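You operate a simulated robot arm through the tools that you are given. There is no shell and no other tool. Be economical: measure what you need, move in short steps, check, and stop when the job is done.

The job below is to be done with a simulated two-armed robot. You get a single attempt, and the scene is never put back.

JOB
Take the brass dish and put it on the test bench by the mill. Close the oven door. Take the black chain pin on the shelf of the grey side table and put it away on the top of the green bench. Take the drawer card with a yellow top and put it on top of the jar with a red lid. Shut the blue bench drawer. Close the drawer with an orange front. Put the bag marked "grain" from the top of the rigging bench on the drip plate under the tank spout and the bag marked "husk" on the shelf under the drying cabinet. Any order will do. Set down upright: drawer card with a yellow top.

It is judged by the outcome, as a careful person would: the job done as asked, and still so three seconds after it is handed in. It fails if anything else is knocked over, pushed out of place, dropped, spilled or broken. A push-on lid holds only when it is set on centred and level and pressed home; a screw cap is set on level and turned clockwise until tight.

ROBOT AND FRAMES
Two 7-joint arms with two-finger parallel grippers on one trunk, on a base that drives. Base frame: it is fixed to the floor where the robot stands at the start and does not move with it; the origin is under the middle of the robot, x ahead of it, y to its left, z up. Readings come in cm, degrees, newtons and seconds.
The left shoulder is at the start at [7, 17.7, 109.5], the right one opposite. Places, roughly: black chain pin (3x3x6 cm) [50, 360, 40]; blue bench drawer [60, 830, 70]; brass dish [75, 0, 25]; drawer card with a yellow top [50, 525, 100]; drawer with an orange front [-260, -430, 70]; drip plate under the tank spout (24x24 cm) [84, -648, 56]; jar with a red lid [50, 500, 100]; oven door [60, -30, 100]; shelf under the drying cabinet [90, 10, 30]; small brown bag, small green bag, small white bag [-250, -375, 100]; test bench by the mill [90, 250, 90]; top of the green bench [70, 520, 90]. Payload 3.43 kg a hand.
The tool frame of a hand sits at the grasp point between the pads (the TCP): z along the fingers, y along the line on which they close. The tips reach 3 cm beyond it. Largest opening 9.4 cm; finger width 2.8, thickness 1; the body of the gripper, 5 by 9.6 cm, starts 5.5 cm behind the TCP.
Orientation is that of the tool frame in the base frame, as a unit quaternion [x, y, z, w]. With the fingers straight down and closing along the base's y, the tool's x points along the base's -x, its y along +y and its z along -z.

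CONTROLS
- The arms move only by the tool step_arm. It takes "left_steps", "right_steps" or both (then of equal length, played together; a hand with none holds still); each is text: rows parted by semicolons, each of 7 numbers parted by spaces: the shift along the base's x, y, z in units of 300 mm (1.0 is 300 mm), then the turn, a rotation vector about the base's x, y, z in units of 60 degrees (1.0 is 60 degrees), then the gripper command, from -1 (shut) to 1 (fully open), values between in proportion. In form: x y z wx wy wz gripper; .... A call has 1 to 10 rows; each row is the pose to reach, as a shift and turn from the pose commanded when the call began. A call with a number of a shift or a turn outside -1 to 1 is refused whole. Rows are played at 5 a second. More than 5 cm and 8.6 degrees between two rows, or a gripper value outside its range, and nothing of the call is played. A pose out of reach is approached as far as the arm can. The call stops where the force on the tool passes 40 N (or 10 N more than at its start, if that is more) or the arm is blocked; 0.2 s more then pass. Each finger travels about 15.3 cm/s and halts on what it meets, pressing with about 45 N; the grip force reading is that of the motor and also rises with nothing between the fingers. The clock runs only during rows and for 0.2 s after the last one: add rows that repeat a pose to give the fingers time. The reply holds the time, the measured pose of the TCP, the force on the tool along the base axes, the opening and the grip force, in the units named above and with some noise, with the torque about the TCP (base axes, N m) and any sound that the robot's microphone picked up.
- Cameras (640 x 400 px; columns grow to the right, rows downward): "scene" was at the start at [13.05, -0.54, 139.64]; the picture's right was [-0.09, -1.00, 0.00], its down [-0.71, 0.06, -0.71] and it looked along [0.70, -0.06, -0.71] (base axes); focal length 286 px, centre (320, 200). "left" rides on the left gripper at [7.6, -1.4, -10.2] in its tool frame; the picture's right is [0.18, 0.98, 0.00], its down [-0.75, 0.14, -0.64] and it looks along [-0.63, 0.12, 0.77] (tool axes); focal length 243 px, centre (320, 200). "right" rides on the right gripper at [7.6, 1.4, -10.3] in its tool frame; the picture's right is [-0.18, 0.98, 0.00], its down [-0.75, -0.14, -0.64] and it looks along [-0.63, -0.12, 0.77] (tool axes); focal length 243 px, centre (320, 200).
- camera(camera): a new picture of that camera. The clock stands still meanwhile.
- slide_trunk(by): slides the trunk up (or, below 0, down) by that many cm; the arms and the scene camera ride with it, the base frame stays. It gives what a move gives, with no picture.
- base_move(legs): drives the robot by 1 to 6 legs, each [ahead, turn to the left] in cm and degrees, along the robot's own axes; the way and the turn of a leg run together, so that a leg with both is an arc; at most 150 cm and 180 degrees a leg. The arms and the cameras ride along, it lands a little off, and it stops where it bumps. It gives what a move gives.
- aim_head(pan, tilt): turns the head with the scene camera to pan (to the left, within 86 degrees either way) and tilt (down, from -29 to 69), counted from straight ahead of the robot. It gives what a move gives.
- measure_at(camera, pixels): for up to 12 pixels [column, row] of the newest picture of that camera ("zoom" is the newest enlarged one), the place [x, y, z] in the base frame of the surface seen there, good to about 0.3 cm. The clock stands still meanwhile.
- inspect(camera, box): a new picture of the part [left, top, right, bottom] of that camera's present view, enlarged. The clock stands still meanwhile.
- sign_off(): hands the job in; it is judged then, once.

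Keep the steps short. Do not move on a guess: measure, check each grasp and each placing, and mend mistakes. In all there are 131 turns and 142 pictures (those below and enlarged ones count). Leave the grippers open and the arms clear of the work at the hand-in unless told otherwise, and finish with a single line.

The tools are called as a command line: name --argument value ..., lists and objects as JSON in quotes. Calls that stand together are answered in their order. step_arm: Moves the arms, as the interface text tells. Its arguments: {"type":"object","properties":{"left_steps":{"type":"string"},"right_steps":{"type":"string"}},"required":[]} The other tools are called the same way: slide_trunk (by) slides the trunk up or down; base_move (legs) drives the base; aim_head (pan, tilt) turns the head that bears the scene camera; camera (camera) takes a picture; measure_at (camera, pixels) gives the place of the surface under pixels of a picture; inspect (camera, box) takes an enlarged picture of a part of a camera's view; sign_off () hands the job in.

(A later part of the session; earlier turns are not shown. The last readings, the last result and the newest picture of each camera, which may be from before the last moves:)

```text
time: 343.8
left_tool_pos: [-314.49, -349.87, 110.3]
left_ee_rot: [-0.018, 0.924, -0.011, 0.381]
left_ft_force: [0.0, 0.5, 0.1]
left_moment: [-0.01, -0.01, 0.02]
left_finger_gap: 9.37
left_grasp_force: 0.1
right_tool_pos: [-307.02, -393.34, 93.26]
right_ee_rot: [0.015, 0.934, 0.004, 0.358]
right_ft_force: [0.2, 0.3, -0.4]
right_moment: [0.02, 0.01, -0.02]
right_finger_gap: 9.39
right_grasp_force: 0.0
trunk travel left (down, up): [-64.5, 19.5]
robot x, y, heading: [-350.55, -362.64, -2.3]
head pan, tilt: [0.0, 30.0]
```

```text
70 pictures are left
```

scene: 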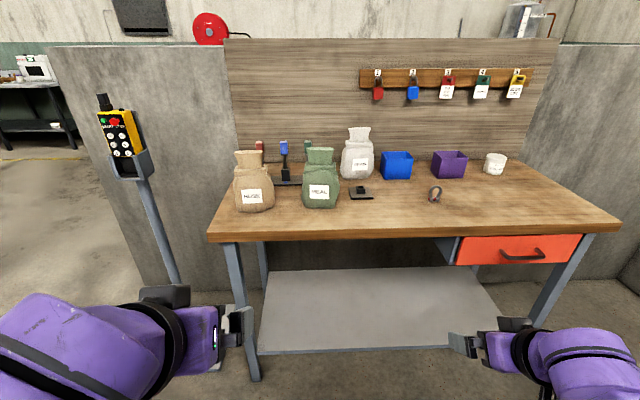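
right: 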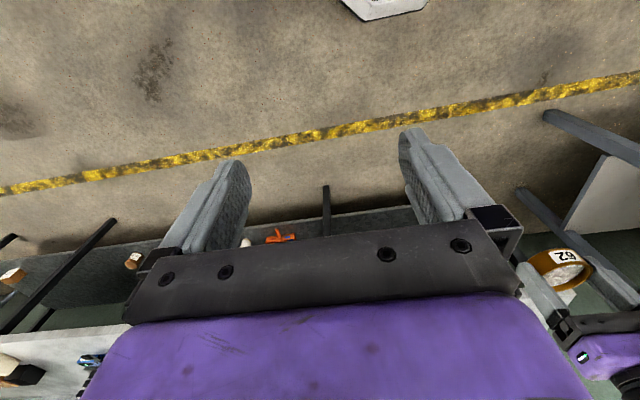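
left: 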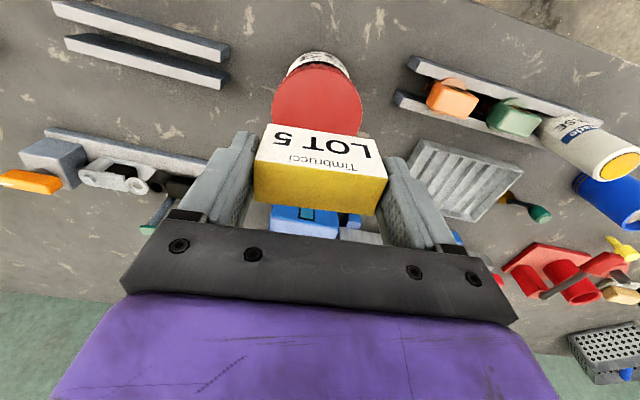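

The drawer is closed. I'll square the base, then extend both hands forward while tilting them to horizontal.

base_move --legs '[[0, 2.2]]'

step_arm --left_steps "0.1 0 0 0 0 0 1;0.2 0 0 0 -0.1 0 1;0.3 0 0 0 -0.2 0 1;0.4 0 0 0 -0.3 0 1;0.5 0 0 0 -0.4 0 1;0.5 0 0 0 -0.52 0 1;0.5 0 0 0 -0.64 0 1;0.5 0 0 0 -0.75 0 1;0.5 0 0 0 -0.75 0 1" --right_steps "0.1 0.04 0.06 0 0 0 1;0.2 0.08 0.12 0 -0.1 0 1;0.3 0.12 0.18 0 -0.2 0 1;0.35 0.16 0.24 0 -0.3 0 1;0.35 0.2 0.3 0 -0.4 0 1;0.35 0.24 0.36 0 -0.52 0 1;0.35 0.28 0.42 0 -0.64 0 1;0.35 0.31 0.42 0 -0.76 0 1;0.35 0.31 0.42 0 -0.8 0 1"

camera --camera "scene"

measure_at --camera "scene" --pixels '[[120, 130], [145, 160], [165, 230], [180, 270], [250, 155], [320, 152], [358, 131], [395, 155]]'

```text
time: 344.5
left_tool_pos: [-314.99, -348.7, 110.3]
left_ee_rot: [-0.037, 0.924, -0.002, 0.38]
left_ft_force: [-0.6, 0.1, 0.0]
left_moment: [-0.01, 0.01, 0.0]
left_finger_gap: 9.39
left_grasp_force: 0.1
right_tool_pos: [-305.9, -391.74, 93.16]
right_ee_rot: [-0.002, 0.934, 0.012, 0.358]
right_ft_force: [0.4, 0.6, -1.0]
right_moment: [0.02, -0.06, 0.01]
right_finger_gap: 9.39
right_grasp_force: 0.0
trunk travel left (down, up): [-64.5, 19.5]
robot x, y, heading: [-350.0, -362.31, -0.3]
head pan, tilt: [0.0, 30.0]
```

```text
time: 346.5
left_tool_pos: [-299.99, -348.54, 110.34]
left_ee_rot: [-0.033, 0.707, -0.017, 0.706]
left_ft_force: [-0.5, 0.1, 0.6]
left_moment: [0.01, -0.03, 0.01]
left_finger_gap: 9.41
left_grasp_force: 0.1
right_tool_pos: [-295.48, -382.26, 105.96]
right_ee_rot: [-0.007, 0.707, 0.01, 0.707]
right_ft_force: [0.0, 0.7, 0.1]
right_moment: [0.01, -0.02, -0.02]
right_finger_gap: 9.41
right_grasp_force: 0.0
trunk travel left (down, up): [-64.5, 19.5]
robot x, y, heading: [-350.24, -362.27, 0.1]
head pan, tilt: [0.0, 30.0]
```

```text
69 pictures are left
```

scene: 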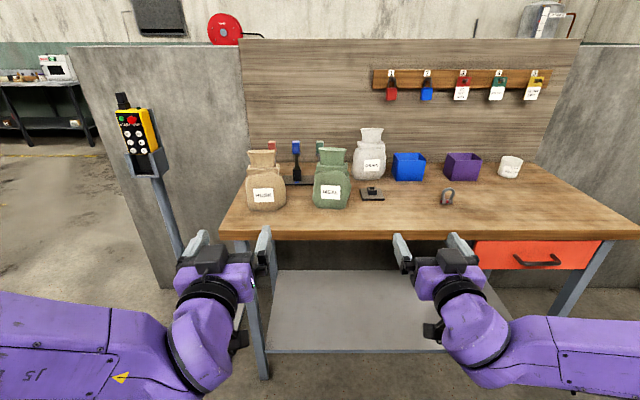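

```text
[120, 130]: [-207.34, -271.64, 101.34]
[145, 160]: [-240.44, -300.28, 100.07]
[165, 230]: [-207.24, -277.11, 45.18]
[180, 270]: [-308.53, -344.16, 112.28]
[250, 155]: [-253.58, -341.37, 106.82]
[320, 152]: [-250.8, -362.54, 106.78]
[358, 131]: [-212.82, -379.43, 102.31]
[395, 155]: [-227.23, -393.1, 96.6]
```

Both hands point forward now. I'll put the left hand in line with the husk neck (y −345, z 105.3), drive 32 cm, and look.

step_arm --left_steps "0 0.06 -0.08 0 0 0 1;0 0.12 -0.163 0 0 0 1;0 0.12 -0.163 0 0 0 1"

base_move --legs '[[32, 0]]'

camera --camera "scene"

camera --camera "left"

```text
time: 347.3
left_tool_pos: [-300.04, -345.09, 105.39]
left_ee_rot: [-0.032, 0.708, -0.017, 0.706]
left_ft_force: [0.3, 0.0, -0.7]
left_moment: [0.01, -0.01, -0.02]
left_finger_gap: 9.39
left_grasp_force: 0.0
right_tool_pos: [-295.56, -382.46, 105.83]
right_ee_rot: [-0.006, 0.708, 0.01, 0.707]
right_ft_force: [-0.3, -0.9, -0.2]
right_moment: [0.0, 0.01, 0.03]
right_finger_gap: 9.4
right_grasp_force: 0.1
trunk travel left (down, up): [-64.5, 19.5]
robot x, y, heading: [-350.71, -362.55, -0.3]
head pan, tilt: [0.0, 30.0]
```

```text
time: 349.5
left_tool_pos: [-267.77, -345.18, 105.49]
left_ee_rot: [-0.032, 0.708, -0.017, 0.705]
left_ft_force: [-0.1, -0.4, 1.4]
left_moment: [0.01, 0.0, 0.02]
left_finger_gap: 9.4
left_grasp_force: 0.2
right_tool_pos: [-263.45, -382.53, 105.75]
right_ee_rot: [-0.006, 0.708, 0.008, 0.707]
right_ft_force: [0.8, -0.1, 1.0]
right_moment: [-0.01, 0.01, 0.01]
right_finger_gap: 9.4
right_grasp_force: 0.0
trunk travel left (down, up): [-64.5, 19.5]
robot x, y, heading: [-318.03, -362.69, -0.3]
head pan, tilt: [0.0, 30.0]
```

```text
68 pictures are left
```

scene: 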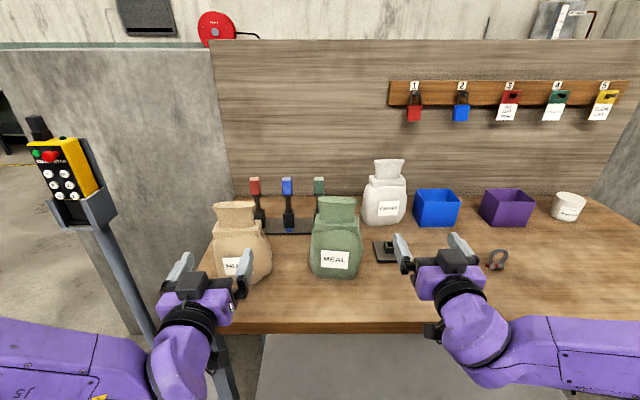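

```text
67 pictures are left
```

left: 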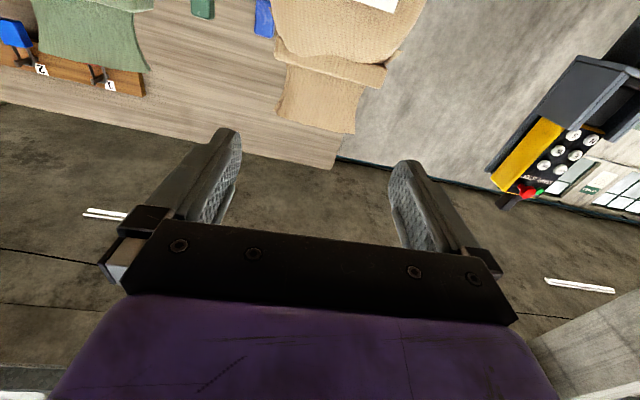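

The husk's neck appears at (318,100) in the wrist view, between the fingers' line. I'll measure it and inspect from the scene.

measure_at --camera "left" --pixels '[[318, 120], [318, 100], [318, 80], [284, 110], [353, 120], [290, 90], [360, 100], [318, 60], [278, 45], [383, 75]]'

inspect --camera "scene" --box '[180, 170, 420, 310]'

measure_at --camera "zoom" --pixels '[[150, 85], [150, 95], [150, 110], [102, 95], [200, 95], [100, 155], [235, 155], [560, -1], [540, 10], [540, 20]]'

```text
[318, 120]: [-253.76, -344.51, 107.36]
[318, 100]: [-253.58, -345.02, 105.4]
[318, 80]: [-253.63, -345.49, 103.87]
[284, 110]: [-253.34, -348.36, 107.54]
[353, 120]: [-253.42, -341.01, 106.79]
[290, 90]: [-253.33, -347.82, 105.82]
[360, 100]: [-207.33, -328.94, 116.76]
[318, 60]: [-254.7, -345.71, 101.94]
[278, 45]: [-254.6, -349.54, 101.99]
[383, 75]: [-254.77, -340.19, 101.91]
```

```text
2.67 times, centred on (300, 240) of scene
```

zoom: 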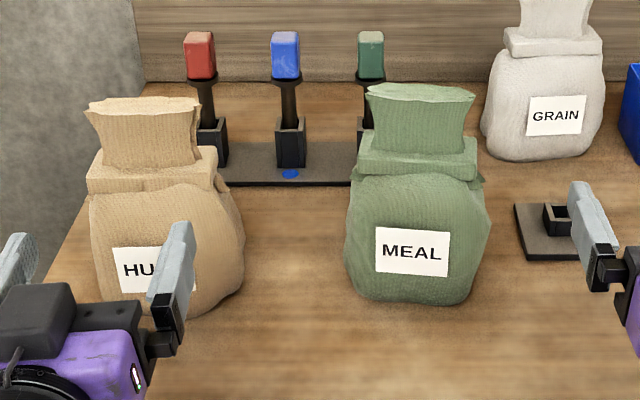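

```text
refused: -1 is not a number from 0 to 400
```

The neck spans y −348.4…−341, z 104–108.5, front at x −253.6. I'll move the left hand forward 15.5 cm around it.

step_arm --left_steps "0.13 0.01 0.01 0 0 0 1;0.26 0.012 0.012 0 0 0 1;0.39 0.012 0.012 0 0 0 1;0.51 0.012 0.012 0 0 0 1;0.51 0.012 0.012 0 0 0 1"

camera --camera "left"

inspect --camera "scene" --box '[180, 170, 420, 310]'

```text
time: 350.7
left_tool_pos: [-252.65, -344.79, 106.01]
left_ee_rot: [-0.033, 0.707, -0.017, 0.706]
left_ft_force: [-0.5, 0.3, -0.3]
left_moment: [-0.01, 0.02, 0.0]
left_finger_gap: 9.39
left_grasp_force: 0.0
right_tool_pos: [-263.56, -382.57, 105.8]
right_ee_rot: [-0.006, 0.707, 0.009, 0.707]
right_ft_force: [-0.9, -0.3, -0.3]
right_moment: [0.02, 0.02, 0.0]
right_finger_gap: 9.43
right_grasp_force: 0.1
trunk travel left (down, up): [-64.5, 19.5]
robot x, y, heading: [-318.25, -362.7, -0.4]
head pan, tilt: [0.0, 30.0]
```

```text
65 pictures are left
```

left: 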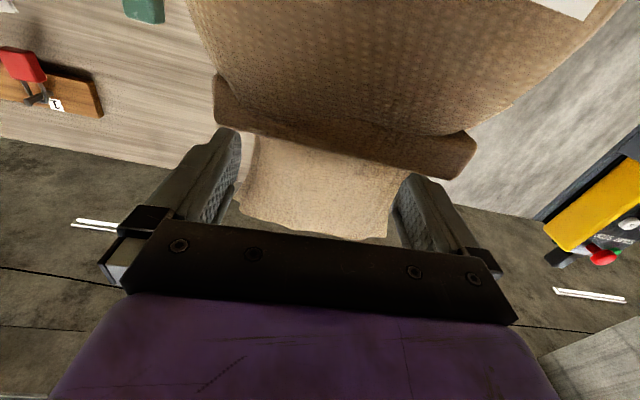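

```text
2.67 times, centred on (300, 240) of scene
```

zoom: 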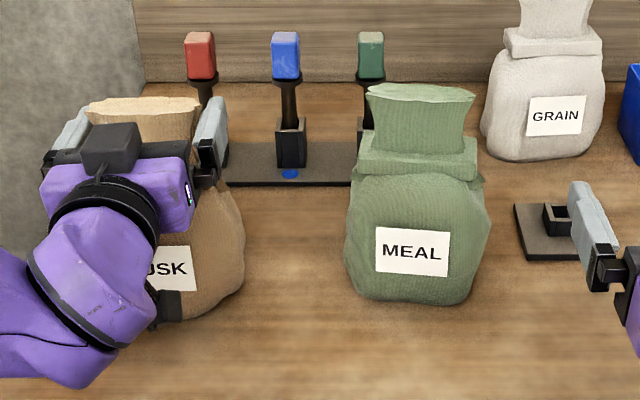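

The neck is between the fingers, slightly to +y. I'll shift 0.3 cm and close, then lift 4 cm.

step_arm --left_steps "0.02 0.012 0 0 0 0 1;0.02 0.012 0 0 0 0 0.7;0.02 0.012 0 0 0 0 0.4;0.02 0.012 0 0 0 0 0;0.02 0.012 0 0 0 0 -1;0.02 0.012 0 0 0 0 -1"

step_arm --left_steps "0 0 0.06 0 0 0 -1;0 0 0.13 0 0 0 -1;0 0 0.2 0 0 0 -1;0 0 0.2 0 0 0 -1"

inspect --camera "scene" --box '[140, 150, 420, 310]'

```text
time: 352.1
left_tool_pos: [-252.01, -344.6, 105.81]
left_ee_rot: [-0.031, 0.708, -0.017, 0.705]
left_ft_force: [-0.4, -4.3, -0.3]
left_moment: [-0.19, 0.08, 0.05]
left_finger_gap: 8.05
left_grasp_force: 45.4
right_tool_pos: [-263.43, -382.62, 105.74]
right_ee_rot: [-0.006, 0.708, 0.009, 0.707]
right_ft_force: [-0.2, -0.1, 0.7]
right_moment: [-0.03, -0.01, 0.01]
right_finger_gap: 9.41
right_grasp_force: 0.0
trunk travel left (down, up): [-64.5, 19.5]
robot x, y, heading: [-318.19, -362.59, -0.3]
head pan, tilt: [0.0, 30.0]
```

```text
time: 353.1
left_tool_pos: [-251.82, -344.31, 111.64]
left_ee_rot: [-0.032, 0.709, -0.018, 0.704]
left_ft_force: [-0.3, 0.3, -9.7]
left_moment: [0.03, -0.02, -0.02]
left_finger_gap: 8.08
left_grasp_force: 45.2
right_tool_pos: [-263.24, -382.46, 105.61]
right_ee_rot: [-0.006, 0.709, 0.009, 0.706]
right_ft_force: [0.0, -0.5, 0.4]
right_moment: [-0.01, 0.01, -0.04]
right_finger_gap: 9.38
right_grasp_force: 0.1
trunk travel left (down, up): [-64.5, 19.5]
robot x, y, heading: [-318.66, -362.34, -0.1]
head pan, tilt: [0.0, 30.0]
```

```text
2.29 times, centred on (280, 230) of scene
```

zoom: 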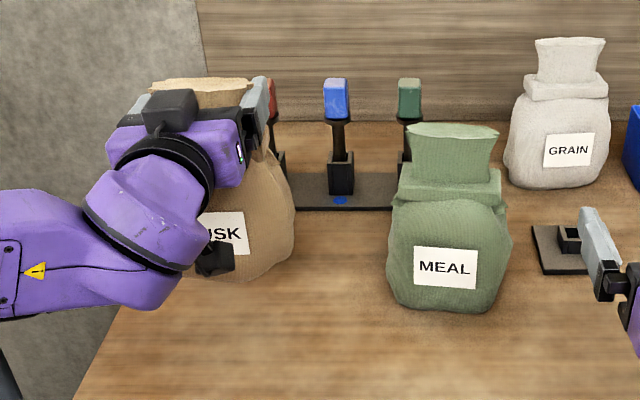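

The husk is lifted (≈1 kg). I'll draw the left hand back 17 cm, drive 14 cm forward, and look with the right wrist camera at the grain bag.

step_arm --left_steps "-0.12 0 0.02 0 0 0 -1;-0.24 0 0.04 0 0 0 -1;-0.36 0 0.05 0 0 0 -1;-0.48 0 0.05 0 0 0 -1;-0.57 0 0.05 0 0 0 -1;-0.57 0 0.05 0 0 0 -1"

base_move --legs '[[14, 0]]'

camera --camera "right"

camera --camera "scene"

```text
time: 354.5
left_tool_pos: [-268.67, -344.36, 113.26]
left_ee_rot: [-0.033, 0.708, -0.017, 0.705]
left_ft_force: [-0.4, 0.6, -9.9]
left_moment: [-0.01, -0.04, 0.0]
left_finger_gap: 8.04
left_grasp_force: 45.4
left hand out of reach, approached as far as the arm can: row 5, 6
right_tool_pos: [-263.27, -382.6, 105.61]
right_ee_rot: [-0.006, 0.708, 0.009, 0.706]
right_ft_force: [-0.2, 0.0, 0.0]
right_moment: [0.0, -0.05, 0.02]
right_finger_gap: 9.38
right_grasp_force: 0.0
trunk travel left (down, up): [-64.5, 19.5]
robot x, y, heading: [-318.58, -362.32, -0.2]
head pan, tilt: [0.0, 30.0]
```

```text
time: 355.8
left_tool_pos: [-254.66, -344.52, 113.29]
left_ee_rot: [-0.032, 0.708, -0.018, 0.705]
left_ft_force: [0.1, 0.5, -10.2]
left_moment: [0.03, -0.02, 0.03]
left_finger_gap: 8.05
left_grasp_force: 45.4
right_tool_pos: [-249.25, -382.54, 105.74]
right_ee_rot: [-0.007, 0.708, 0.009, 0.706]
right_ft_force: [-1.0, 0.9, 0.3]
right_moment: [0.02, -0.01, 0.04]
right_finger_gap: 9.4
right_grasp_force: 0.1
trunk travel left (down, up): [-64.5, 19.5]
robot x, y, heading: [-303.92, -362.61, -0.4]
head pan, tilt: [0.0, 30.0]
```

```text
62 pictures are left
```

right: 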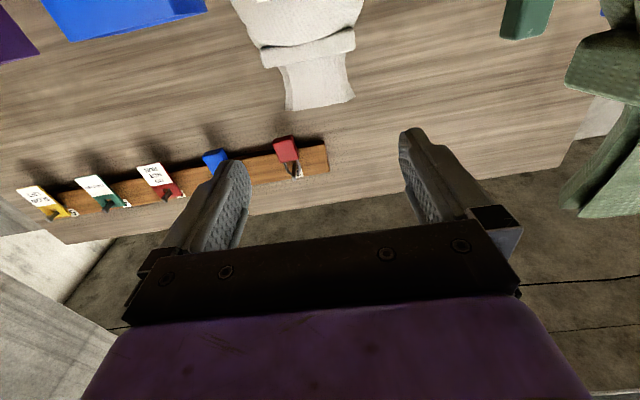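

```text
61 pictures are left
```

scene: 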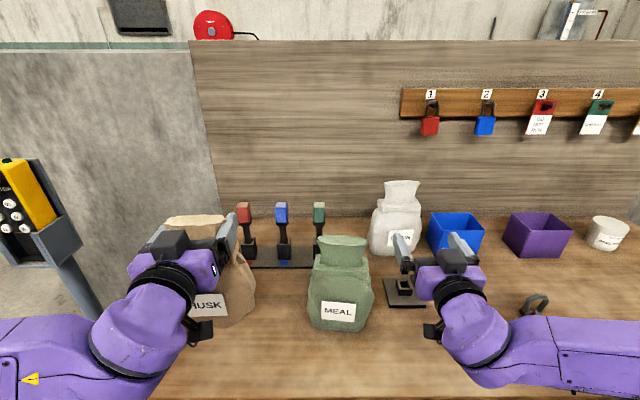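

measure_at --camera "right" --pixels '[[318, 95], [318, 80], [318, 65], [290, 100], [350, 90], [288, 80], [342, 65], [310, 48], [265, 55], [352, 40]]'

measure_at --camera "scene" --pixels '[[400, 188], [400, 195], [430, 215], [455, 222], [345, 240], [367, 300], [375, 240], [405, 285]]'

```text
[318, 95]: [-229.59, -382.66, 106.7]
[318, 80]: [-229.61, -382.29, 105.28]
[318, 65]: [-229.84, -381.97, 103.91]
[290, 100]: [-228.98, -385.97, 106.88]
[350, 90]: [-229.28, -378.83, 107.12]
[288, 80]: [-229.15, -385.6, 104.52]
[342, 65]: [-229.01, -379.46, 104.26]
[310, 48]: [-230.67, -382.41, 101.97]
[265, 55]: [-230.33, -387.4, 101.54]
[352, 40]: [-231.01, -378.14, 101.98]
```

```text
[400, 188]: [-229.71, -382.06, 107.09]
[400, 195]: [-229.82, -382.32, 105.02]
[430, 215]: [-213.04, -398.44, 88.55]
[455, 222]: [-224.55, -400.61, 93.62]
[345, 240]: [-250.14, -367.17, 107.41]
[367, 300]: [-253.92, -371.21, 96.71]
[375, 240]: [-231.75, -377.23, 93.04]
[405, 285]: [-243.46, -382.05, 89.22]
```

The grain neck centre is y −382.4, front x −229.6; the hand is aligned. Moving forward 21 cm.

step_arm --right_steps "0.14 0.002 0 0 0 0 1;0.28 0.003 0 0 0 0 1;0.42 0.003 0 0 0 0 1;0.56 0.003 0 0 0 0 1;0.7 0.003 0 0 0 0 1;0.7 0.003 0 0 0 0 1"

camera --camera "right"

```text
time: 357.2
left_tool_pos: [-254.64, -344.59, 113.4]
left_ee_rot: [-0.032, 0.708, -0.018, 0.705]
left_ft_force: [-0.1, -0.4, -9.3]
left_moment: [0.0, -0.05, 0.05]
left_finger_gap: 8.02
left_grasp_force: 45.2
right_tool_pos: [-228.39, -382.88, 105.86]
right_ee_rot: [-0.004, 0.708, 0.008, 0.706]
right_ft_force: [0.3, -1.5, 0.1]
right_moment: [-0.01, 0.01, -0.01]
right_finger_gap: 9.4
right_grasp_force: 0.1
trunk travel left (down, up): [-64.5, 19.5]
robot x, y, heading: [-304.08, -362.66, -0.1]
head pan, tilt: [0.0, 30.0]
```

```text
60 pictures are left
```

right: 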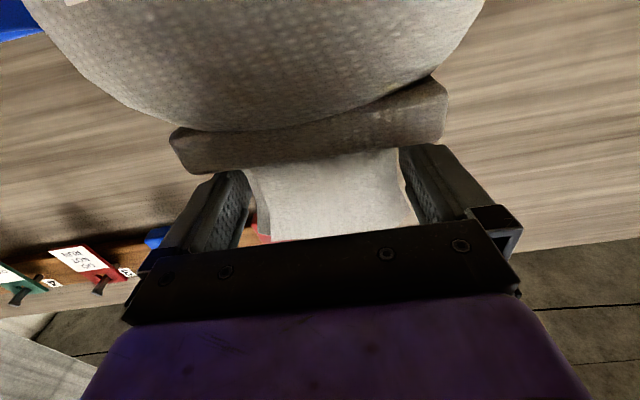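

Good fit, neck slightly toward +y. I'll shift 0.3 cm, close and lift.

step_arm --right_steps "0.01 0.012 0 0 0 0 1;0.01 0.012 0 0 0 0 0.7;0.01 0.012 0 0 0 0 0.4;0.01 0.012 0 0 0 0 0;0.01 0.012 0 0 0 0 -1;0.01 0.012 0 0 0 0 -1"

step_arm --right_steps "0 0 0.06 0 0 0 -1;0 0 0.13 0 0 0 -1;0 0 0.2 0 0 0 -1;-0.13 0 0.22 0 0 0 -1;-0.26 0 0.24 0 0 0 -1;-0.26 0 0.24 0 0 0 -1"

camera --camera "scene"

```text
time: 358.6
left_tool_pos: [-254.69, -344.73, 113.37]
left_ee_rot: [-0.032, 0.708, -0.017, 0.705]
left_ft_force: [0.4, -0.2, -9.2]
left_moment: [0.05, -0.01, -0.01]
left_finger_gap: 8.03
left_grasp_force: 45.0
right_tool_pos: [-227.98, -382.33, 105.75]
right_ee_rot: [-0.007, 0.707, 0.008, 0.707]
right_ft_force: [0.5, -8.4, 4.7]
right_moment: [-0.5, -0.03, -0.02]
right_finger_gap: 8.02
right_grasp_force: 44.8
trunk travel left (down, up): [-64.5, 19.5]
robot x, y, heading: [-304.47, -362.39, -0.2]
head pan, tilt: [0.0, 30.0]
```

```text
time: 360.0
left_tool_pos: [-254.22, -344.48, 113.18]
left_ee_rot: [-0.033, 0.709, -0.018, 0.704]
left_ft_force: [0.2, 0.2, -10.1]
left_moment: [0.04, -0.09, -0.03]
left_finger_gap: 8.03
left_grasp_force: 44.4
right_tool_pos: [-235.35, -382.32, 112.6]
right_ee_rot: [-0.007, 0.709, 0.009, 0.705]
right_ft_force: [0.2, 0.1, -9.6]
right_moment: [0.02, -0.06, 0.02]
right_finger_gap: 8.01
right_grasp_force: 44.9
trunk travel left (down, up): [-64.5, 19.5]
robot x, y, heading: [-304.26, -362.4, -0.1]
head pan, tilt: [0.0, 30.0]
```

```text
59 pictures are left
```

scene: 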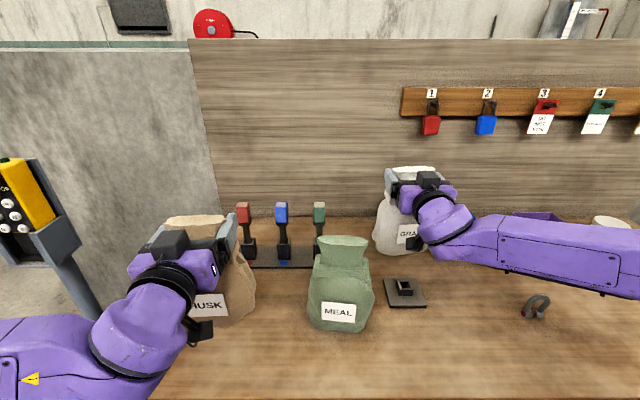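

Both bags are held. I'll raise the trunk 8 cm, back off 58 cm, draw the right hand in, and turn to look toward −y.

slide_trunk --by 8

base_move --legs '[[-58, 0]]'

step_arm --right_steps "-0.12 0 0 0 0 0 -1;-0.24 0 0 0 0 0 -1;-0.36 0 0 0 0 0 -1;-0.48 0 0 0 0 0 -1;-0.5 0 0 0 0 0 -1"

base_move --legs '[[0, -90]]'

aim_head --pan 25 --tilt 12

camera --camera "scene"

```text
time: 361.2
left_tool_pos: [-254.41, -344.65, 121.13]
left_ee_rot: [-0.032, 0.709, -0.017, 0.704]
left_ft_force: [0.0, 0.4, -10.1]
left_moment: [0.03, -0.07, 0.0]
left_finger_gap: 8.04
left_grasp_force: 44.9
right_tool_pos: [-235.49, -382.17, 120.74]
right_ee_rot: [-0.006, 0.709, 0.009, 0.705]
right_ft_force: [-0.1, 0.2, -9.8]
right_moment: [0.01, -0.07, -0.03]
right_finger_gap: 8.0
right_grasp_force: 44.5
trunk travel left (down, up): [-72.5, 11.5]
robot x, y, heading: [-304.33, -362.09, -0.4]
head pan, tilt: [0.0, 30.0]
```

```text
time: 364.4
left_tool_pos: [-310.75, -344.15, 121.12]
left_ee_rot: [-0.035, 0.709, -0.015, 0.704]
left_ft_force: [-0.1, 0.1, -10.0]
left_moment: [0.05, -0.02, -0.03]
left_finger_gap: 8.03
left_grasp_force: 44.8
right_tool_pos: [-291.59, -381.69, 120.7]
right_ee_rot: [-0.008, 0.709, 0.011, 0.705]
right_ft_force: [0.0, 0.9, -9.7]
right_moment: [0.04, -0.08, 0.0]
right_finger_gap: 7.99
right_grasp_force: 44.8
trunk travel left (down, up): [-72.5, 11.5]
robot x, y, heading: [-360.52, -362.55, 0.1]
head pan, tilt: [0.0, 30.0]
```

```text
time: 365.6
left_tool_pos: [-310.76, -344.13, 121.21]
left_ee_rot: [-0.033, 0.709, -0.015, 0.704]
left_ft_force: [0.1, -0.8, -10.5]
left_moment: [0.03, -0.07, -0.02]
left_finger_gap: 7.98
left_grasp_force: 45.2
right_tool_pos: [-306.61, -381.81, 120.83]
right_ee_rot: [-0.007, 0.709, 0.01, 0.705]
right_ft_force: [-0.8, 0.2, -9.5]
right_moment: [0.0, -0.09, 0.03]
right_finger_gap: 7.98
right_grasp_force: 45.3
trunk travel left (down, up): [-72.5, 11.5]
robot x, y, heading: [-360.33, -362.49, 0.2]
head pan, tilt: [0.0, 30.0]
```

```text
time: 369.8
left_tool_pos: [-341.92, -412.09, 121.21]
left_ee_rot: [0.474, 0.528, -0.508, 0.488]
left_ft_force: [0.2, -0.4, -10.3]
left_moment: [-0.03, -0.06, 0.01]
left_finger_gap: 8.01
left_grasp_force: 44.5
right_tool_pos: [-379.61, -416.55, 120.92]
right_ee_rot: [0.494, 0.508, -0.489, 0.508]
right_ft_force: [0.0, -0.2, -9.9]
right_moment: [-0.07, 0.03, 0.04]
right_finger_gap: 7.99
right_grasp_force: 44.9
trunk travel left (down, up): [-72.5, 11.5]
robot x, y, heading: [-360.35, -362.66, -89.5]
head pan, tilt: [0.0, 30.0]
```

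```text
time: 370.7
left_tool_pos: [-341.89, -412.11, 121.1]
left_ee_rot: [0.476, 0.527, -0.508, 0.488]
left_ft_force: [0.0, -0.3, -10.0]
left_moment: [-0.04, -0.06, 0.01]
left_finger_gap: 8.0
left_grasp_force: 44.6
right_tool_pos: [-379.51, -416.44, 120.9]
right_ee_rot: [0.495, 0.508, -0.49, 0.507]
right_ft_force: [-0.5, -1.1, -9.0]
right_moment: [-0.05, 0.01, -0.01]
right_finger_gap: 7.98
right_grasp_force: 44.9
trunk travel left (down, up): [-72.5, 11.5]
robot x, y, heading: [-360.86, -362.79, -89.3]
head pan, tilt: [25.0, 12.0]
```

```text
58 pictures are left
```

scene: 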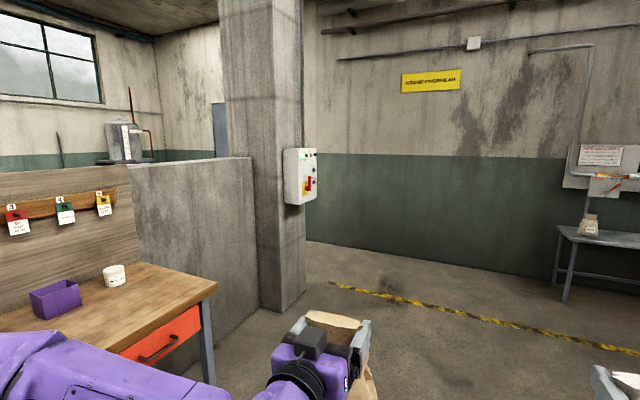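

measure_at --camera "scene" --pixels '[[282, 300], [305, 290], [310, 240], [400, 262], [300, 185], [315, 160], [340, 285], [220, 120], [125, 140], [560, 260], [330, 310], [480, 310]]'

```text
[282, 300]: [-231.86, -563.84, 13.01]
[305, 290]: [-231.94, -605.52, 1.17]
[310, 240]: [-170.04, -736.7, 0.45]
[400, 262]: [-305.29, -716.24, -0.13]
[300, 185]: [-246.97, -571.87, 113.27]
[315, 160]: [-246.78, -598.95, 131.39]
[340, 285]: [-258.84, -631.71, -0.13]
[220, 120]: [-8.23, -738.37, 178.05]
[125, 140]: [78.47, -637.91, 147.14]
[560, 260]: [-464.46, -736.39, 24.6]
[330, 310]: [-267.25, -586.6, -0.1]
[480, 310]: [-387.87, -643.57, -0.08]
```

Passage between the pillar (y −605) and back wall (y −738) is 130 cm. I'll drive to y≈−660, turn to +x and look ahead.

base_move --legs '[[150, 0], [147, 0], [0, 89.5]]'

aim_head --pan 0 --tilt 15

camera --camera "scene"

```text
time: 388.8
left_tool_pos: [-308.39, -640.43, 121.16]
left_ee_rot: [-0.036, 0.709, -0.013, 0.704]
left_ft_force: [-0.8, 0.4, -9.3]
left_moment: [0.07, -0.05, 0.01]
left_finger_gap: 7.96
left_grasp_force: 44.8
right_tool_pos: [-303.79, -677.98, 120.9]
right_ee_rot: [-0.011, 0.709, 0.014, 0.705]
right_ft_force: [0.2, -0.3, -9.5]
right_moment: [-0.03, -0.04, 0.02]
right_finger_gap: 7.95
right_grasp_force: 44.7
trunk travel left (down, up): [-72.5, 11.5]
robot x, y, heading: [-357.84, -659.01, 0.8]
head pan, tilt: [25.0, 12.0]
```

```text
time: 389.7
left_tool_pos: [-308.45, -640.46, 121.26]
left_ee_rot: [-0.037, 0.709, -0.012, 0.704]
left_ft_force: [-1.1, -0.6, -10.2]
left_moment: [0.05, 0.0, 0.01]
left_finger_gap: 7.94
left_grasp_force: 44.8
right_tool_pos: [-303.89, -677.98, 120.98]
right_ee_rot: [-0.011, 0.709, 0.014, 0.705]
right_ft_force: [0.6, -0.2, -9.3]
right_moment: [-0.05, -0.04, 0.0]
right_finger_gap: 7.96
right_grasp_force: 44.5
trunk travel left (down, up): [-72.5, 11.5]
robot x, y, heading: [-358.0, -659.45, 0.7]
head pan, tilt: [0.0, 15.0]
```

```text
57 pictures are left
```

scene: 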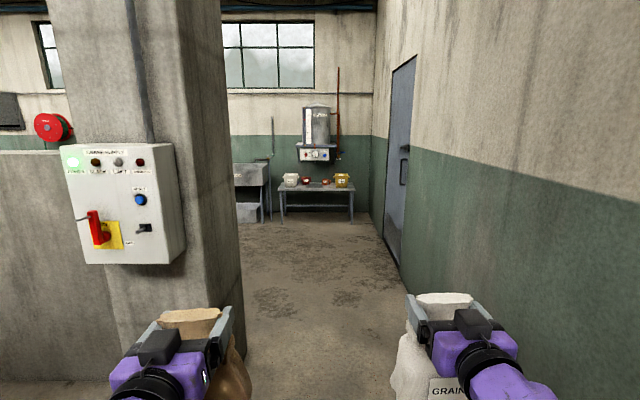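

Ahead I see the tank with spout over a low table. I'll drive 290 cm forward and look closely.

base_move --legs '[[0, -0.8], [150, 0], [130, 0]]'

aim_head --pan 0 --tilt 20

camera --camera "scene"

inspect --camera "scene" --box '[210, 80, 430, 250]'

```text
time: 403.5
left_tool_pos: [-29.29, -649.05, 121.18]
left_ee_rot: [-0.024, 0.71, -0.026, 0.704]
left_ft_force: [0.1, 0.4, -10.2]
left_moment: [0.05, -0.05, 0.03]
left_finger_gap: 7.91
left_grasp_force: 45.3
right_tool_pos: [-26.01, -686.89, 120.9]
right_ee_rot: [0.002, 0.709, 0.001, 0.705]
right_ft_force: [-0.2, 0.5, -9.6]
right_moment: [-0.03, -0.05, 0.01]
right_finger_gap: 7.94
right_grasp_force: 45.0
trunk travel left (down, up): [-72.5, 11.5]
robot x, y, heading: [-79.21, -666.04, -1.7]
head pan, tilt: [0.0, 15.0]
```

```text
time: 404.2
left_tool_pos: [-29.36, -649.1, 121.08]
left_ee_rot: [-0.024, 0.71, -0.024, 0.703]
left_ft_force: [0.7, -0.1, -10.2]
left_moment: [0.04, -0.01, 0.0]
left_finger_gap: 7.94
left_grasp_force: 44.5
right_tool_pos: [-25.98, -686.68, 120.79]
right_ee_rot: [0.002, 0.71, 0.002, 0.705]
right_ft_force: [-0.4, -0.1, -10.0]
right_moment: [-0.05, -0.02, 0.01]
right_finger_gap: 7.94
right_grasp_force: 44.5
trunk travel left (down, up): [-72.5, 11.5]
robot x, y, heading: [-79.32, -665.99, -1.3]
head pan, tilt: [0.0, 20.0]
```

```text
56 pictures are left
```

scene: 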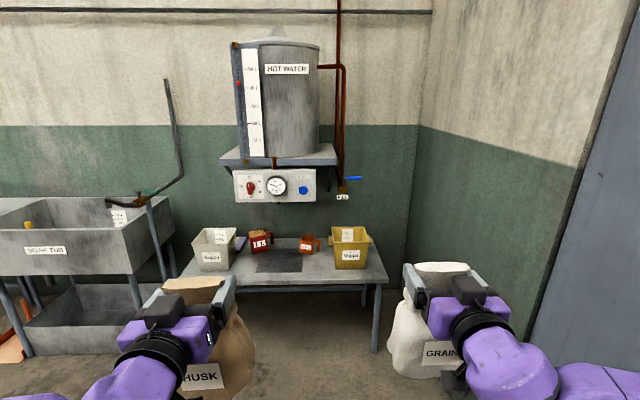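

```text
2.35 times, centred on (320, 165) of scene
```

zoom: 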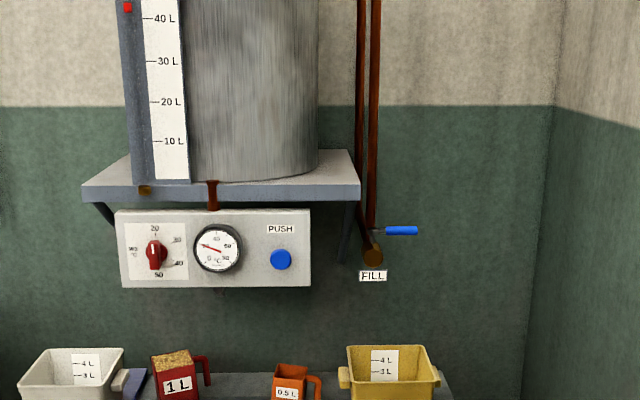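

The dark drip plate is on the low table at (280,262), between tubs. I'll measure it and the neighbours.

measure_at --camera "scene" --pixels '[[280, 262], [258, 272], [302, 271], [262, 251], [300, 252], [275, 190], [275, 202], [215, 250], [232, 255], [335, 255], [308, 247], [262, 243]]'

measure_at --camera "scene" --pixels '[[270, 286], [360, 283], [200, 290], [313, 195], [240, 160], [330, 160], [345, 190], [236, 240], [240, 200], [280, 250]]'

inspect --camera "scene" --box '[180, 160, 400, 300]'

```text
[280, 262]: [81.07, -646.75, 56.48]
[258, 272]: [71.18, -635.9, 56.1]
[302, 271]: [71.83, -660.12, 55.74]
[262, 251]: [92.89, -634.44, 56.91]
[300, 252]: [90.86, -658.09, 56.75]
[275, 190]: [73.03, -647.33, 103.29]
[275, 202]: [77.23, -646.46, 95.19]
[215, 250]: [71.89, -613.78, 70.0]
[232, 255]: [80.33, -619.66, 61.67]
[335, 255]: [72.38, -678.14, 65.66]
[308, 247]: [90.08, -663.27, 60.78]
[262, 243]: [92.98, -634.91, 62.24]
```

```text
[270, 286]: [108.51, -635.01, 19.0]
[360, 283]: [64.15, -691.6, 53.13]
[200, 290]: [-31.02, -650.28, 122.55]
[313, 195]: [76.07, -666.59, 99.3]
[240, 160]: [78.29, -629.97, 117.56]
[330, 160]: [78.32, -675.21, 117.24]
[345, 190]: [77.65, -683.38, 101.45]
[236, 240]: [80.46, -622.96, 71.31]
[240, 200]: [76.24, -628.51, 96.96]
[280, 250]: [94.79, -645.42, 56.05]
```

```text
2.86 times, centred on (290, 230) of scene
```

zoom: 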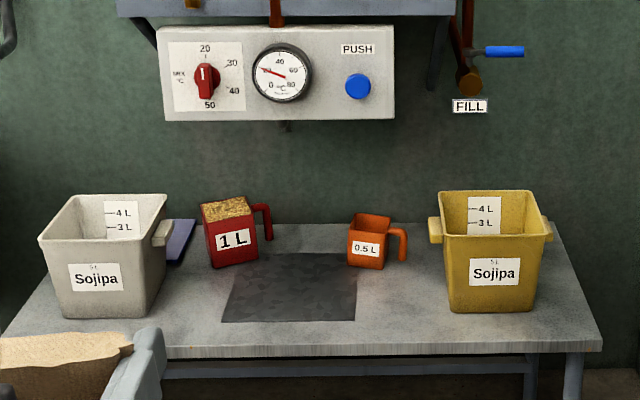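

I'll measure the soak tub to the left, lower the trunk 40 cm, and raise the left hand 21 cm to keep the husk above the tubs.

measure_at --camera "scene" --pixels '[[45, 250], [130, 250], [170, 220], [140, 310], [100, 230], [165, 250]]'

slide_trunk --by -40

step_arm --left_steps "0 0 0.14 0 0 0 -1;0 0 0.28 0 0 0 -1;0 0 0.42 0 0 0 -1;0 0 0.56 0 0 0 -1;0 0 0.7 0 0 0 -1;0 0 0.7 0 0 0 -1" --right_steps "0.1 0.1 0 0 0 0 -1;0.2 0.2 0 0 0 0 -1;0.3 0.3 0 0 0 0 -1;0.38 0.38 0 0 0 0 -1;0.45 0.45 0 0 0 0 -1;0.45 0.45 0 0 0 0 -1"

camera --camera "scene"

```text
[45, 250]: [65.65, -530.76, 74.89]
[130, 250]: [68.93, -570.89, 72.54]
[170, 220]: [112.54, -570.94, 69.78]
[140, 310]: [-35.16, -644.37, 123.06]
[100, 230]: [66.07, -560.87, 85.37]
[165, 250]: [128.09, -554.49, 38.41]
```

```text
time: 408.0
left_tool_pos: [-29.31, -649.04, 81.12]
left_ee_rot: [-0.023, 0.71, -0.025, 0.704]
left_ft_force: [-0.1, 1.2, -9.6]
left_moment: [0.03, -0.04, 0.0]
left_finger_gap: 7.93
left_grasp_force: 44.9
right_tool_pos: [-26.03, -686.82, 80.85]
right_ee_rot: [0.001, 0.709, 0.001, 0.705]
right_ft_force: [-0.7, 0.5, -10.2]
right_moment: [-0.03, -0.03, -0.01]
right_finger_gap: 7.92
right_grasp_force: 44.8
trunk travel left (down, up): [-32.5, 51.5]
robot x, y, heading: [-79.39, -666.22, -1.1]
head pan, tilt: [0.0, 20.0]
```

```text
time: 409.4
left_tool_pos: [-29.07, -649.33, 102.26]
left_ee_rot: [-0.025, 0.71, -0.025, 0.703]
left_ft_force: [-0.2, 0.8, -9.4]
left_moment: [0.09, -0.05, 0.05]
left_finger_gap: 7.93
left_grasp_force: 45.3
right_tool_pos: [-12.43, -673.19, 80.71]
right_ee_rot: [0.002, 0.71, 0.001, 0.705]
right_ft_force: [-0.2, -0.3, -9.9]
right_moment: [-0.01, -0.03, 0.02]
right_finger_gap: 7.93
right_grasp_force: 45.0
trunk travel left (down, up): [-32.5, 51.5]
robot x, y, heading: [-78.85, -665.94, -1.3]
head pan, tilt: [0.0, 20.0]
```

```text
53 pictures are left
```

scene: 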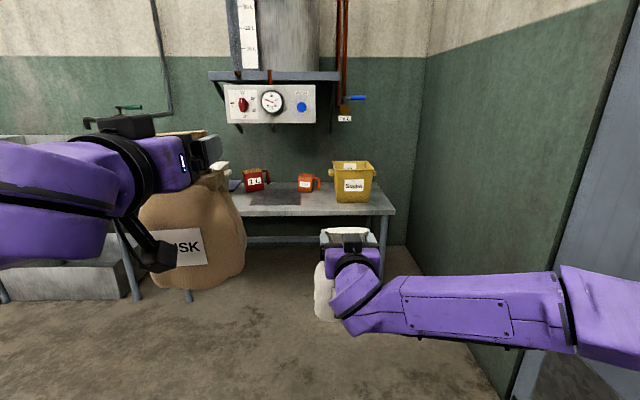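

Way is clear. I'll drive diagonally 75 cm to bring the grain bag in front of the drip plate, then square up.

base_move --legs '[[0, 17.5], [74, 0], [0, -16.2]]'

camera --camera "scene"

camera --camera "right"

```text
time: 415.4
left_tool_pos: [42.11, -628.23, 102.2]
left_ee_rot: [-0.029, 0.71, -0.02, 0.704]
left_ft_force: [-0.9, -0.5, -10.2]
left_moment: [0.07, -0.03, 0.03]
left_finger_gap: 7.93
left_grasp_force: 44.9
right_tool_pos: [58.98, -651.66, 80.74]
right_ee_rot: [-0.003, 0.71, 0.007, 0.705]
right_ft_force: [0.3, 0.6, -9.8]
right_moment: [-0.04, -0.02, 0.0]
right_finger_gap: 7.94
right_grasp_force: 44.6
trunk travel left (down, up): [-32.5, 51.5]
robot x, y, heading: [-7.92, -645.51, -0.6]
head pan, tilt: [0.0, 20.0]
```

```text
52 pictures are left
```

scene: 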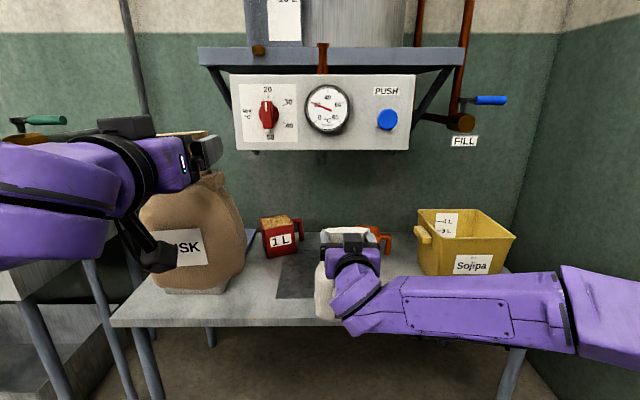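

```text
51 pictures are left
```

right: 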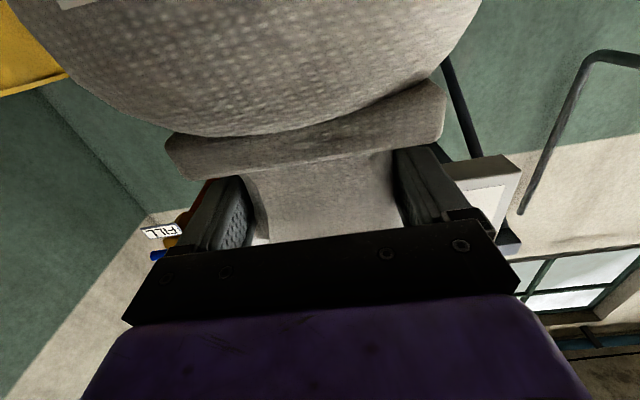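

I'll drive 12 cm forward, then move the right hand to (80, −647.5) at z 77.

base_move --legs '[[12, 0]]'

step_arm --right_steps "0.1 0.05 -0.03 0 0 0 -1;0.2 0.1 -0.06 0 0 0 -1;0.29 0.14 -0.09 0 0 0 -1;0.29 0.14 -0.12 0 0 0 -1;0.29 0.14 -0.12 0 0 0 -1"

camera --camera "scene"

```text
time: 416.6
left_tool_pos: [54.41, -628.08, 102.05]
left_ee_rot: [-0.031, 0.71, -0.019, 0.703]
left_ft_force: [0.2, -0.4, -9.5]
left_moment: [0.1, -0.04, -0.02]
left_finger_gap: 7.94
left_grasp_force: 44.2
right_tool_pos: [71.2, -651.8, 80.66]
right_ee_rot: [-0.005, 0.71, 0.007, 0.704]
right_ft_force: [-0.2, 0.4, -10.2]
right_moment: [-0.02, -0.08, -0.02]
right_finger_gap: 7.92
right_grasp_force: 44.9
trunk travel left (down, up): [-32.5, 51.5]
robot x, y, heading: [4.23, -645.5, -0.6]
head pan, tilt: [0.0, 20.0]
```

```text
time: 417.8
left_tool_pos: [54.21, -628.12, 102.15]
left_ee_rot: [-0.032, 0.71, -0.018, 0.703]
left_ft_force: [0.2, -0.3, -9.2]
left_moment: [0.1, -0.04, 0.02]
left_finger_gap: 7.95
left_grasp_force: 44.3
right_tool_pos: [80.0, -647.34, 77.01]
right_ee_rot: [-0.005, 0.71, 0.008, 0.704]
right_ft_force: [0.1, -0.3, -9.3]
right_moment: [-0.01, -0.05, 0.01]
right_finger_gap: 7.92
right_grasp_force: 44.5
trunk travel left (down, up): [-32.5, 51.5]
robot x, y, heading: [4.29, -645.65, -0.6]
head pan, tilt: [0.0, 20.0]
```

```text
50 pictures are left
```

scene: 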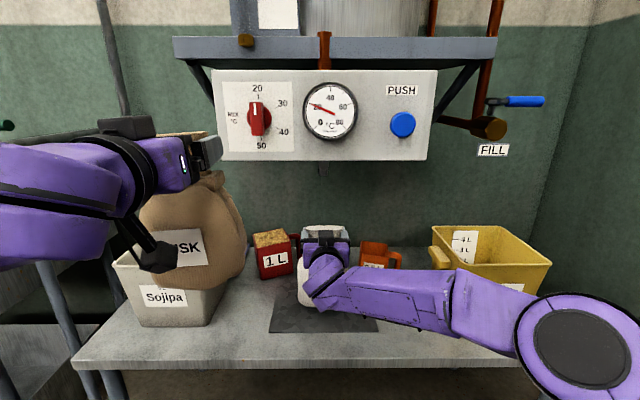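

The grain bag is between the mugs, over the plate. I'll check the plate and mug positions, then lower in small steps.

measure_at --camera "scene" --pixels '[[275, 328], [375, 328], [290, 265], [298, 245], [365, 262], [305, 290], [335, 228], [360, 300]]'

step_arm --right_steps "0 0 -0.03 0 0 0 -1;0 0 -0.05 0 0 0 -1;0 0 -0.065 0 0 0 -1;0 0 -0.075 0 0 0 -1;0 0 -0.075 0 0 0 -1"

```text
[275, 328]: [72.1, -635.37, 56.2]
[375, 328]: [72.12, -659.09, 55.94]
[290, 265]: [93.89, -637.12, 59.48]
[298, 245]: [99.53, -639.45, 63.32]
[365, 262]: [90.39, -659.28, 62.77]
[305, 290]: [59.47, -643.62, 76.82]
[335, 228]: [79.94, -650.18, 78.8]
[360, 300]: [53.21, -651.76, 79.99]
```

```text
time: 419.0
left_tool_pos: [54.24, -628.09, 102.13]
left_ee_rot: [-0.03, 0.71, -0.02, 0.703]
left_ft_force: [-0.7, 0.1, -8.9]
left_moment: [0.07, -0.02, -0.01]
left_finger_gap: 7.92
left_grasp_force: 44.7
right_tool_pos: [80.0, -647.39, 74.79]
right_ee_rot: [-0.005, 0.71, 0.007, 0.705]
right_ft_force: [-0.3, 0.3, -9.8]
right_moment: [0.02, -0.07, 0.04]
right_finger_gap: 7.93
right_grasp_force: 45.0
trunk travel left (down, up): [-32.5, 51.5]
robot x, y, heading: [4.28, -645.46, -0.5]
head pan, tilt: [0.0, 20.0]
```

Still hanging; continue down 1 cm.

step_arm --right_steps "0 0 -0.008 0 0 0 -1;0 0 -0.016 0 0 0 -1;0 0 -0.024 0 0 0 -1;0 0 -0.024 0 0 0 -1"

```text
time: 420.0
left_tool_pos: [54.01, -628.09, 102.14]
left_ee_rot: [-0.03, 0.71, -0.019, 0.704]
left_ft_force: [0.3, -0.5, -9.2]
left_moment: [0.02, -0.02, -0.02]
left_finger_gap: 7.94
left_grasp_force: 44.9
right_tool_pos: [79.8, -647.42, 74.29]
right_ee_rot: [-0.005, 0.709, 0.007, 0.705]
right_ft_force: [1.6, -0.2, -1.9]
right_moment: [0.17, -0.46, 0.01]
right_finger_gap: 7.95
right_grasp_force: 44.4
trunk travel left (down, up): [-32.5, 51.5]
robot x, y, heading: [4.29, -646.01, -0.4]
head pan, tilt: [0.0, 20.0]
```

The weight is on the plate now. Open, then withdraw straight back.

step_arm --right_steps "0 0 -0.004 0 0 0 -1;0 0 -0.004 0 0 0 0.8;0 0 -0.004 0 0 0 1;0 0 -0.004 0 0 0 1;-0.08 0 -0.004 0 0 0 1;-0.2 0 -0.004 0 0 0 1;-0.34 0 0 0 0 0 1;-0.48 0 0 0 0 0 1"

camera --camera "scene"

inspect --camera "scene" --box '[220, 180, 420, 340]'

```text
time: 421.8
left_tool_pos: [53.94, -628.09, 102.2]
left_ee_rot: [-0.029, 0.709, -0.019, 0.704]
left_ft_force: [0.7, 0.0, -9.5]
left_moment: [0.06, 0.0, 0.0]
left_finger_gap: 7.93
left_grasp_force: 45.2
right_tool_pos: [65.2, -647.59, 74.52]
right_ee_rot: [-0.005, 0.709, 0.007, 0.705]
right_ft_force: [0.6, -0.1, 0.6]
right_moment: [0.05, -0.01, -0.01]
right_finger_gap: 9.4
right_grasp_force: 0.0
trunk travel left (down, up): [-32.5, 51.5]
robot x, y, heading: [3.95, -645.66, -0.7]
head pan, tilt: [0.0, 20.0]
```

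```text
49 pictures are left
```

scene: 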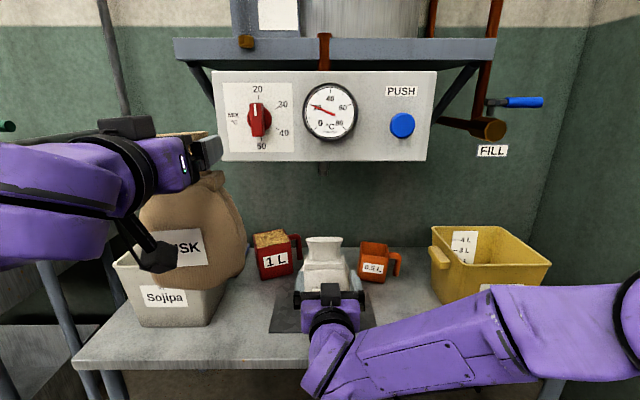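

```text
2.50 times, centred on (320, 260) of scene
```

zoom: 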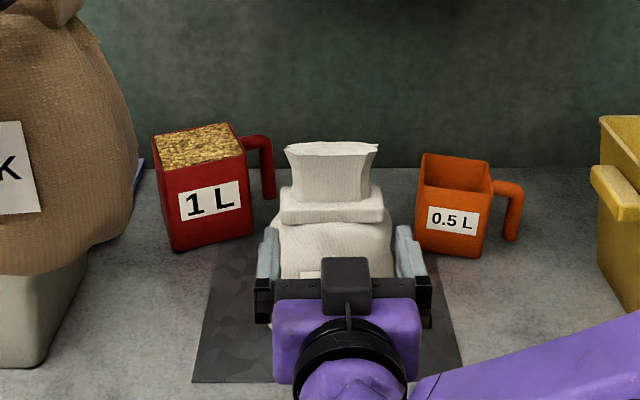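

The grain bag stands on the plate. I'll back off 60 cm, fold the right hand back to pointing down, and take a last look.

base_move --legs '[[-62, 0]]'

step_arm --right_steps "0 -0.08 0.05 0 0.12 0 1;0 -0.16 0.1 0 0.24 0 1;0 -0.24 0.15 0 0.36 0 1;0 -0.32 0.2 0 0.48 0 1;0 -0.4 0.25 0 0.6 0 1;0 -0.48 0.25 0 0.72 0 1;-0.05 -0.56 0.25 0 0.75 0 1;-0.1 -0.6 0.25 0 0.75 0 1"

step_arm --right_steps "-0.07 0 0 0 0.12 0 1;-0.14 0 0 0 0.24 0 1;-0.21 0 0 0 0.36 0 1;-0.28 -0.02 0 0 0.48 0 1;-0.35 -0.04 0 0 0.6 0 1;-0.45 -0.06 0 0 0.72 0 1;-0.55 -0.08 0 0 0.75 0 1;-0.65 -0.1 0 0 0.75 0 1;-0.75 -0.1 0 0 0.75 0 1"

inspect --camera "scene" --box '[160, 80, 480, 280]'

```text
time: 425.3
left_tool_pos: [-7.72, -627.36, 102.27]
left_ee_rot: [-0.034, 0.709, -0.016, 0.704]
left_ft_force: [-0.5, -0.7, -10.2]
left_moment: [0.07, -0.03, 0.01]
left_finger_gap: 7.93
left_grasp_force: 44.6
right_tool_pos: [3.72, -646.74, 74.51]
right_ee_rot: [-0.008, 0.709, 0.01, 0.705]
right_ft_force: [0.9, -0.2, 1.2]
right_moment: [0.0, 0.02, -0.01]
right_finger_gap: 9.41
right_grasp_force: 0.0
trunk travel left (down, up): [-32.5, 51.5]
robot x, y, heading: [-57.21, -645.61, 0.3]
head pan, tilt: [0.0, 20.0]
```

```text
time: 427.1
left_tool_pos: [-7.64, -627.48, 102.05]
left_ee_rot: [-0.033, 0.709, -0.017, 0.704]
left_ft_force: [0.0, 0.3, -9.9]
left_moment: [0.02, -0.04, 0.01]
left_finger_gap: 7.93
left_grasp_force: 44.8
right_tool_pos: [0.8, -664.92, 81.8]
right_ee_rot: [-0.004, 0.925, 0.014, 0.381]
right_ft_force: [0.6, 0.0, 0.2]
right_moment: [0.0, 0.03, 0.0]
right_finger_gap: 9.41
right_grasp_force: 0.0
trunk travel left (down, up): [-32.5, 51.5]
robot x, y, heading: [-57.23, -645.45, -0.1]
head pan, tilt: [0.0, 20.0]
```

```text
time: 429.1
left_tool_pos: [-7.68, -627.44, 102.26]
left_ee_rot: [-0.032, 0.709, -0.016, 0.704]
left_ft_force: [-0.2, -0.6, -9.5]
left_moment: [0.08, -0.04, 0.0]
left_finger_gap: 7.94
left_grasp_force: 45.6
right_tool_pos: [-21.71, -667.85, 81.65]
right_ee_rot: [0.003, 1.0, 0.012, -0.003]
right_ft_force: [-0.1, 1.2, -0.8]
right_moment: [-0.01, -0.02, 0.0]
right_finger_gap: 9.39
right_grasp_force: 0.0
trunk travel left (down, up): [-32.5, 51.5]
robot x, y, heading: [-57.52, -645.87, -0.2]
head pan, tilt: [0.0, 20.0]
```

```text
2.00 times, centred on (320, 180) of scene
```

zoom: 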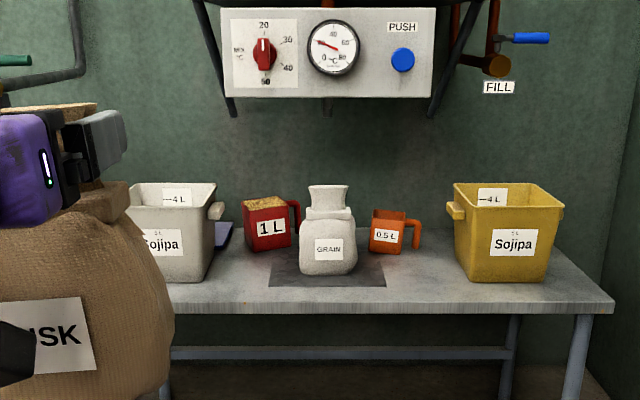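

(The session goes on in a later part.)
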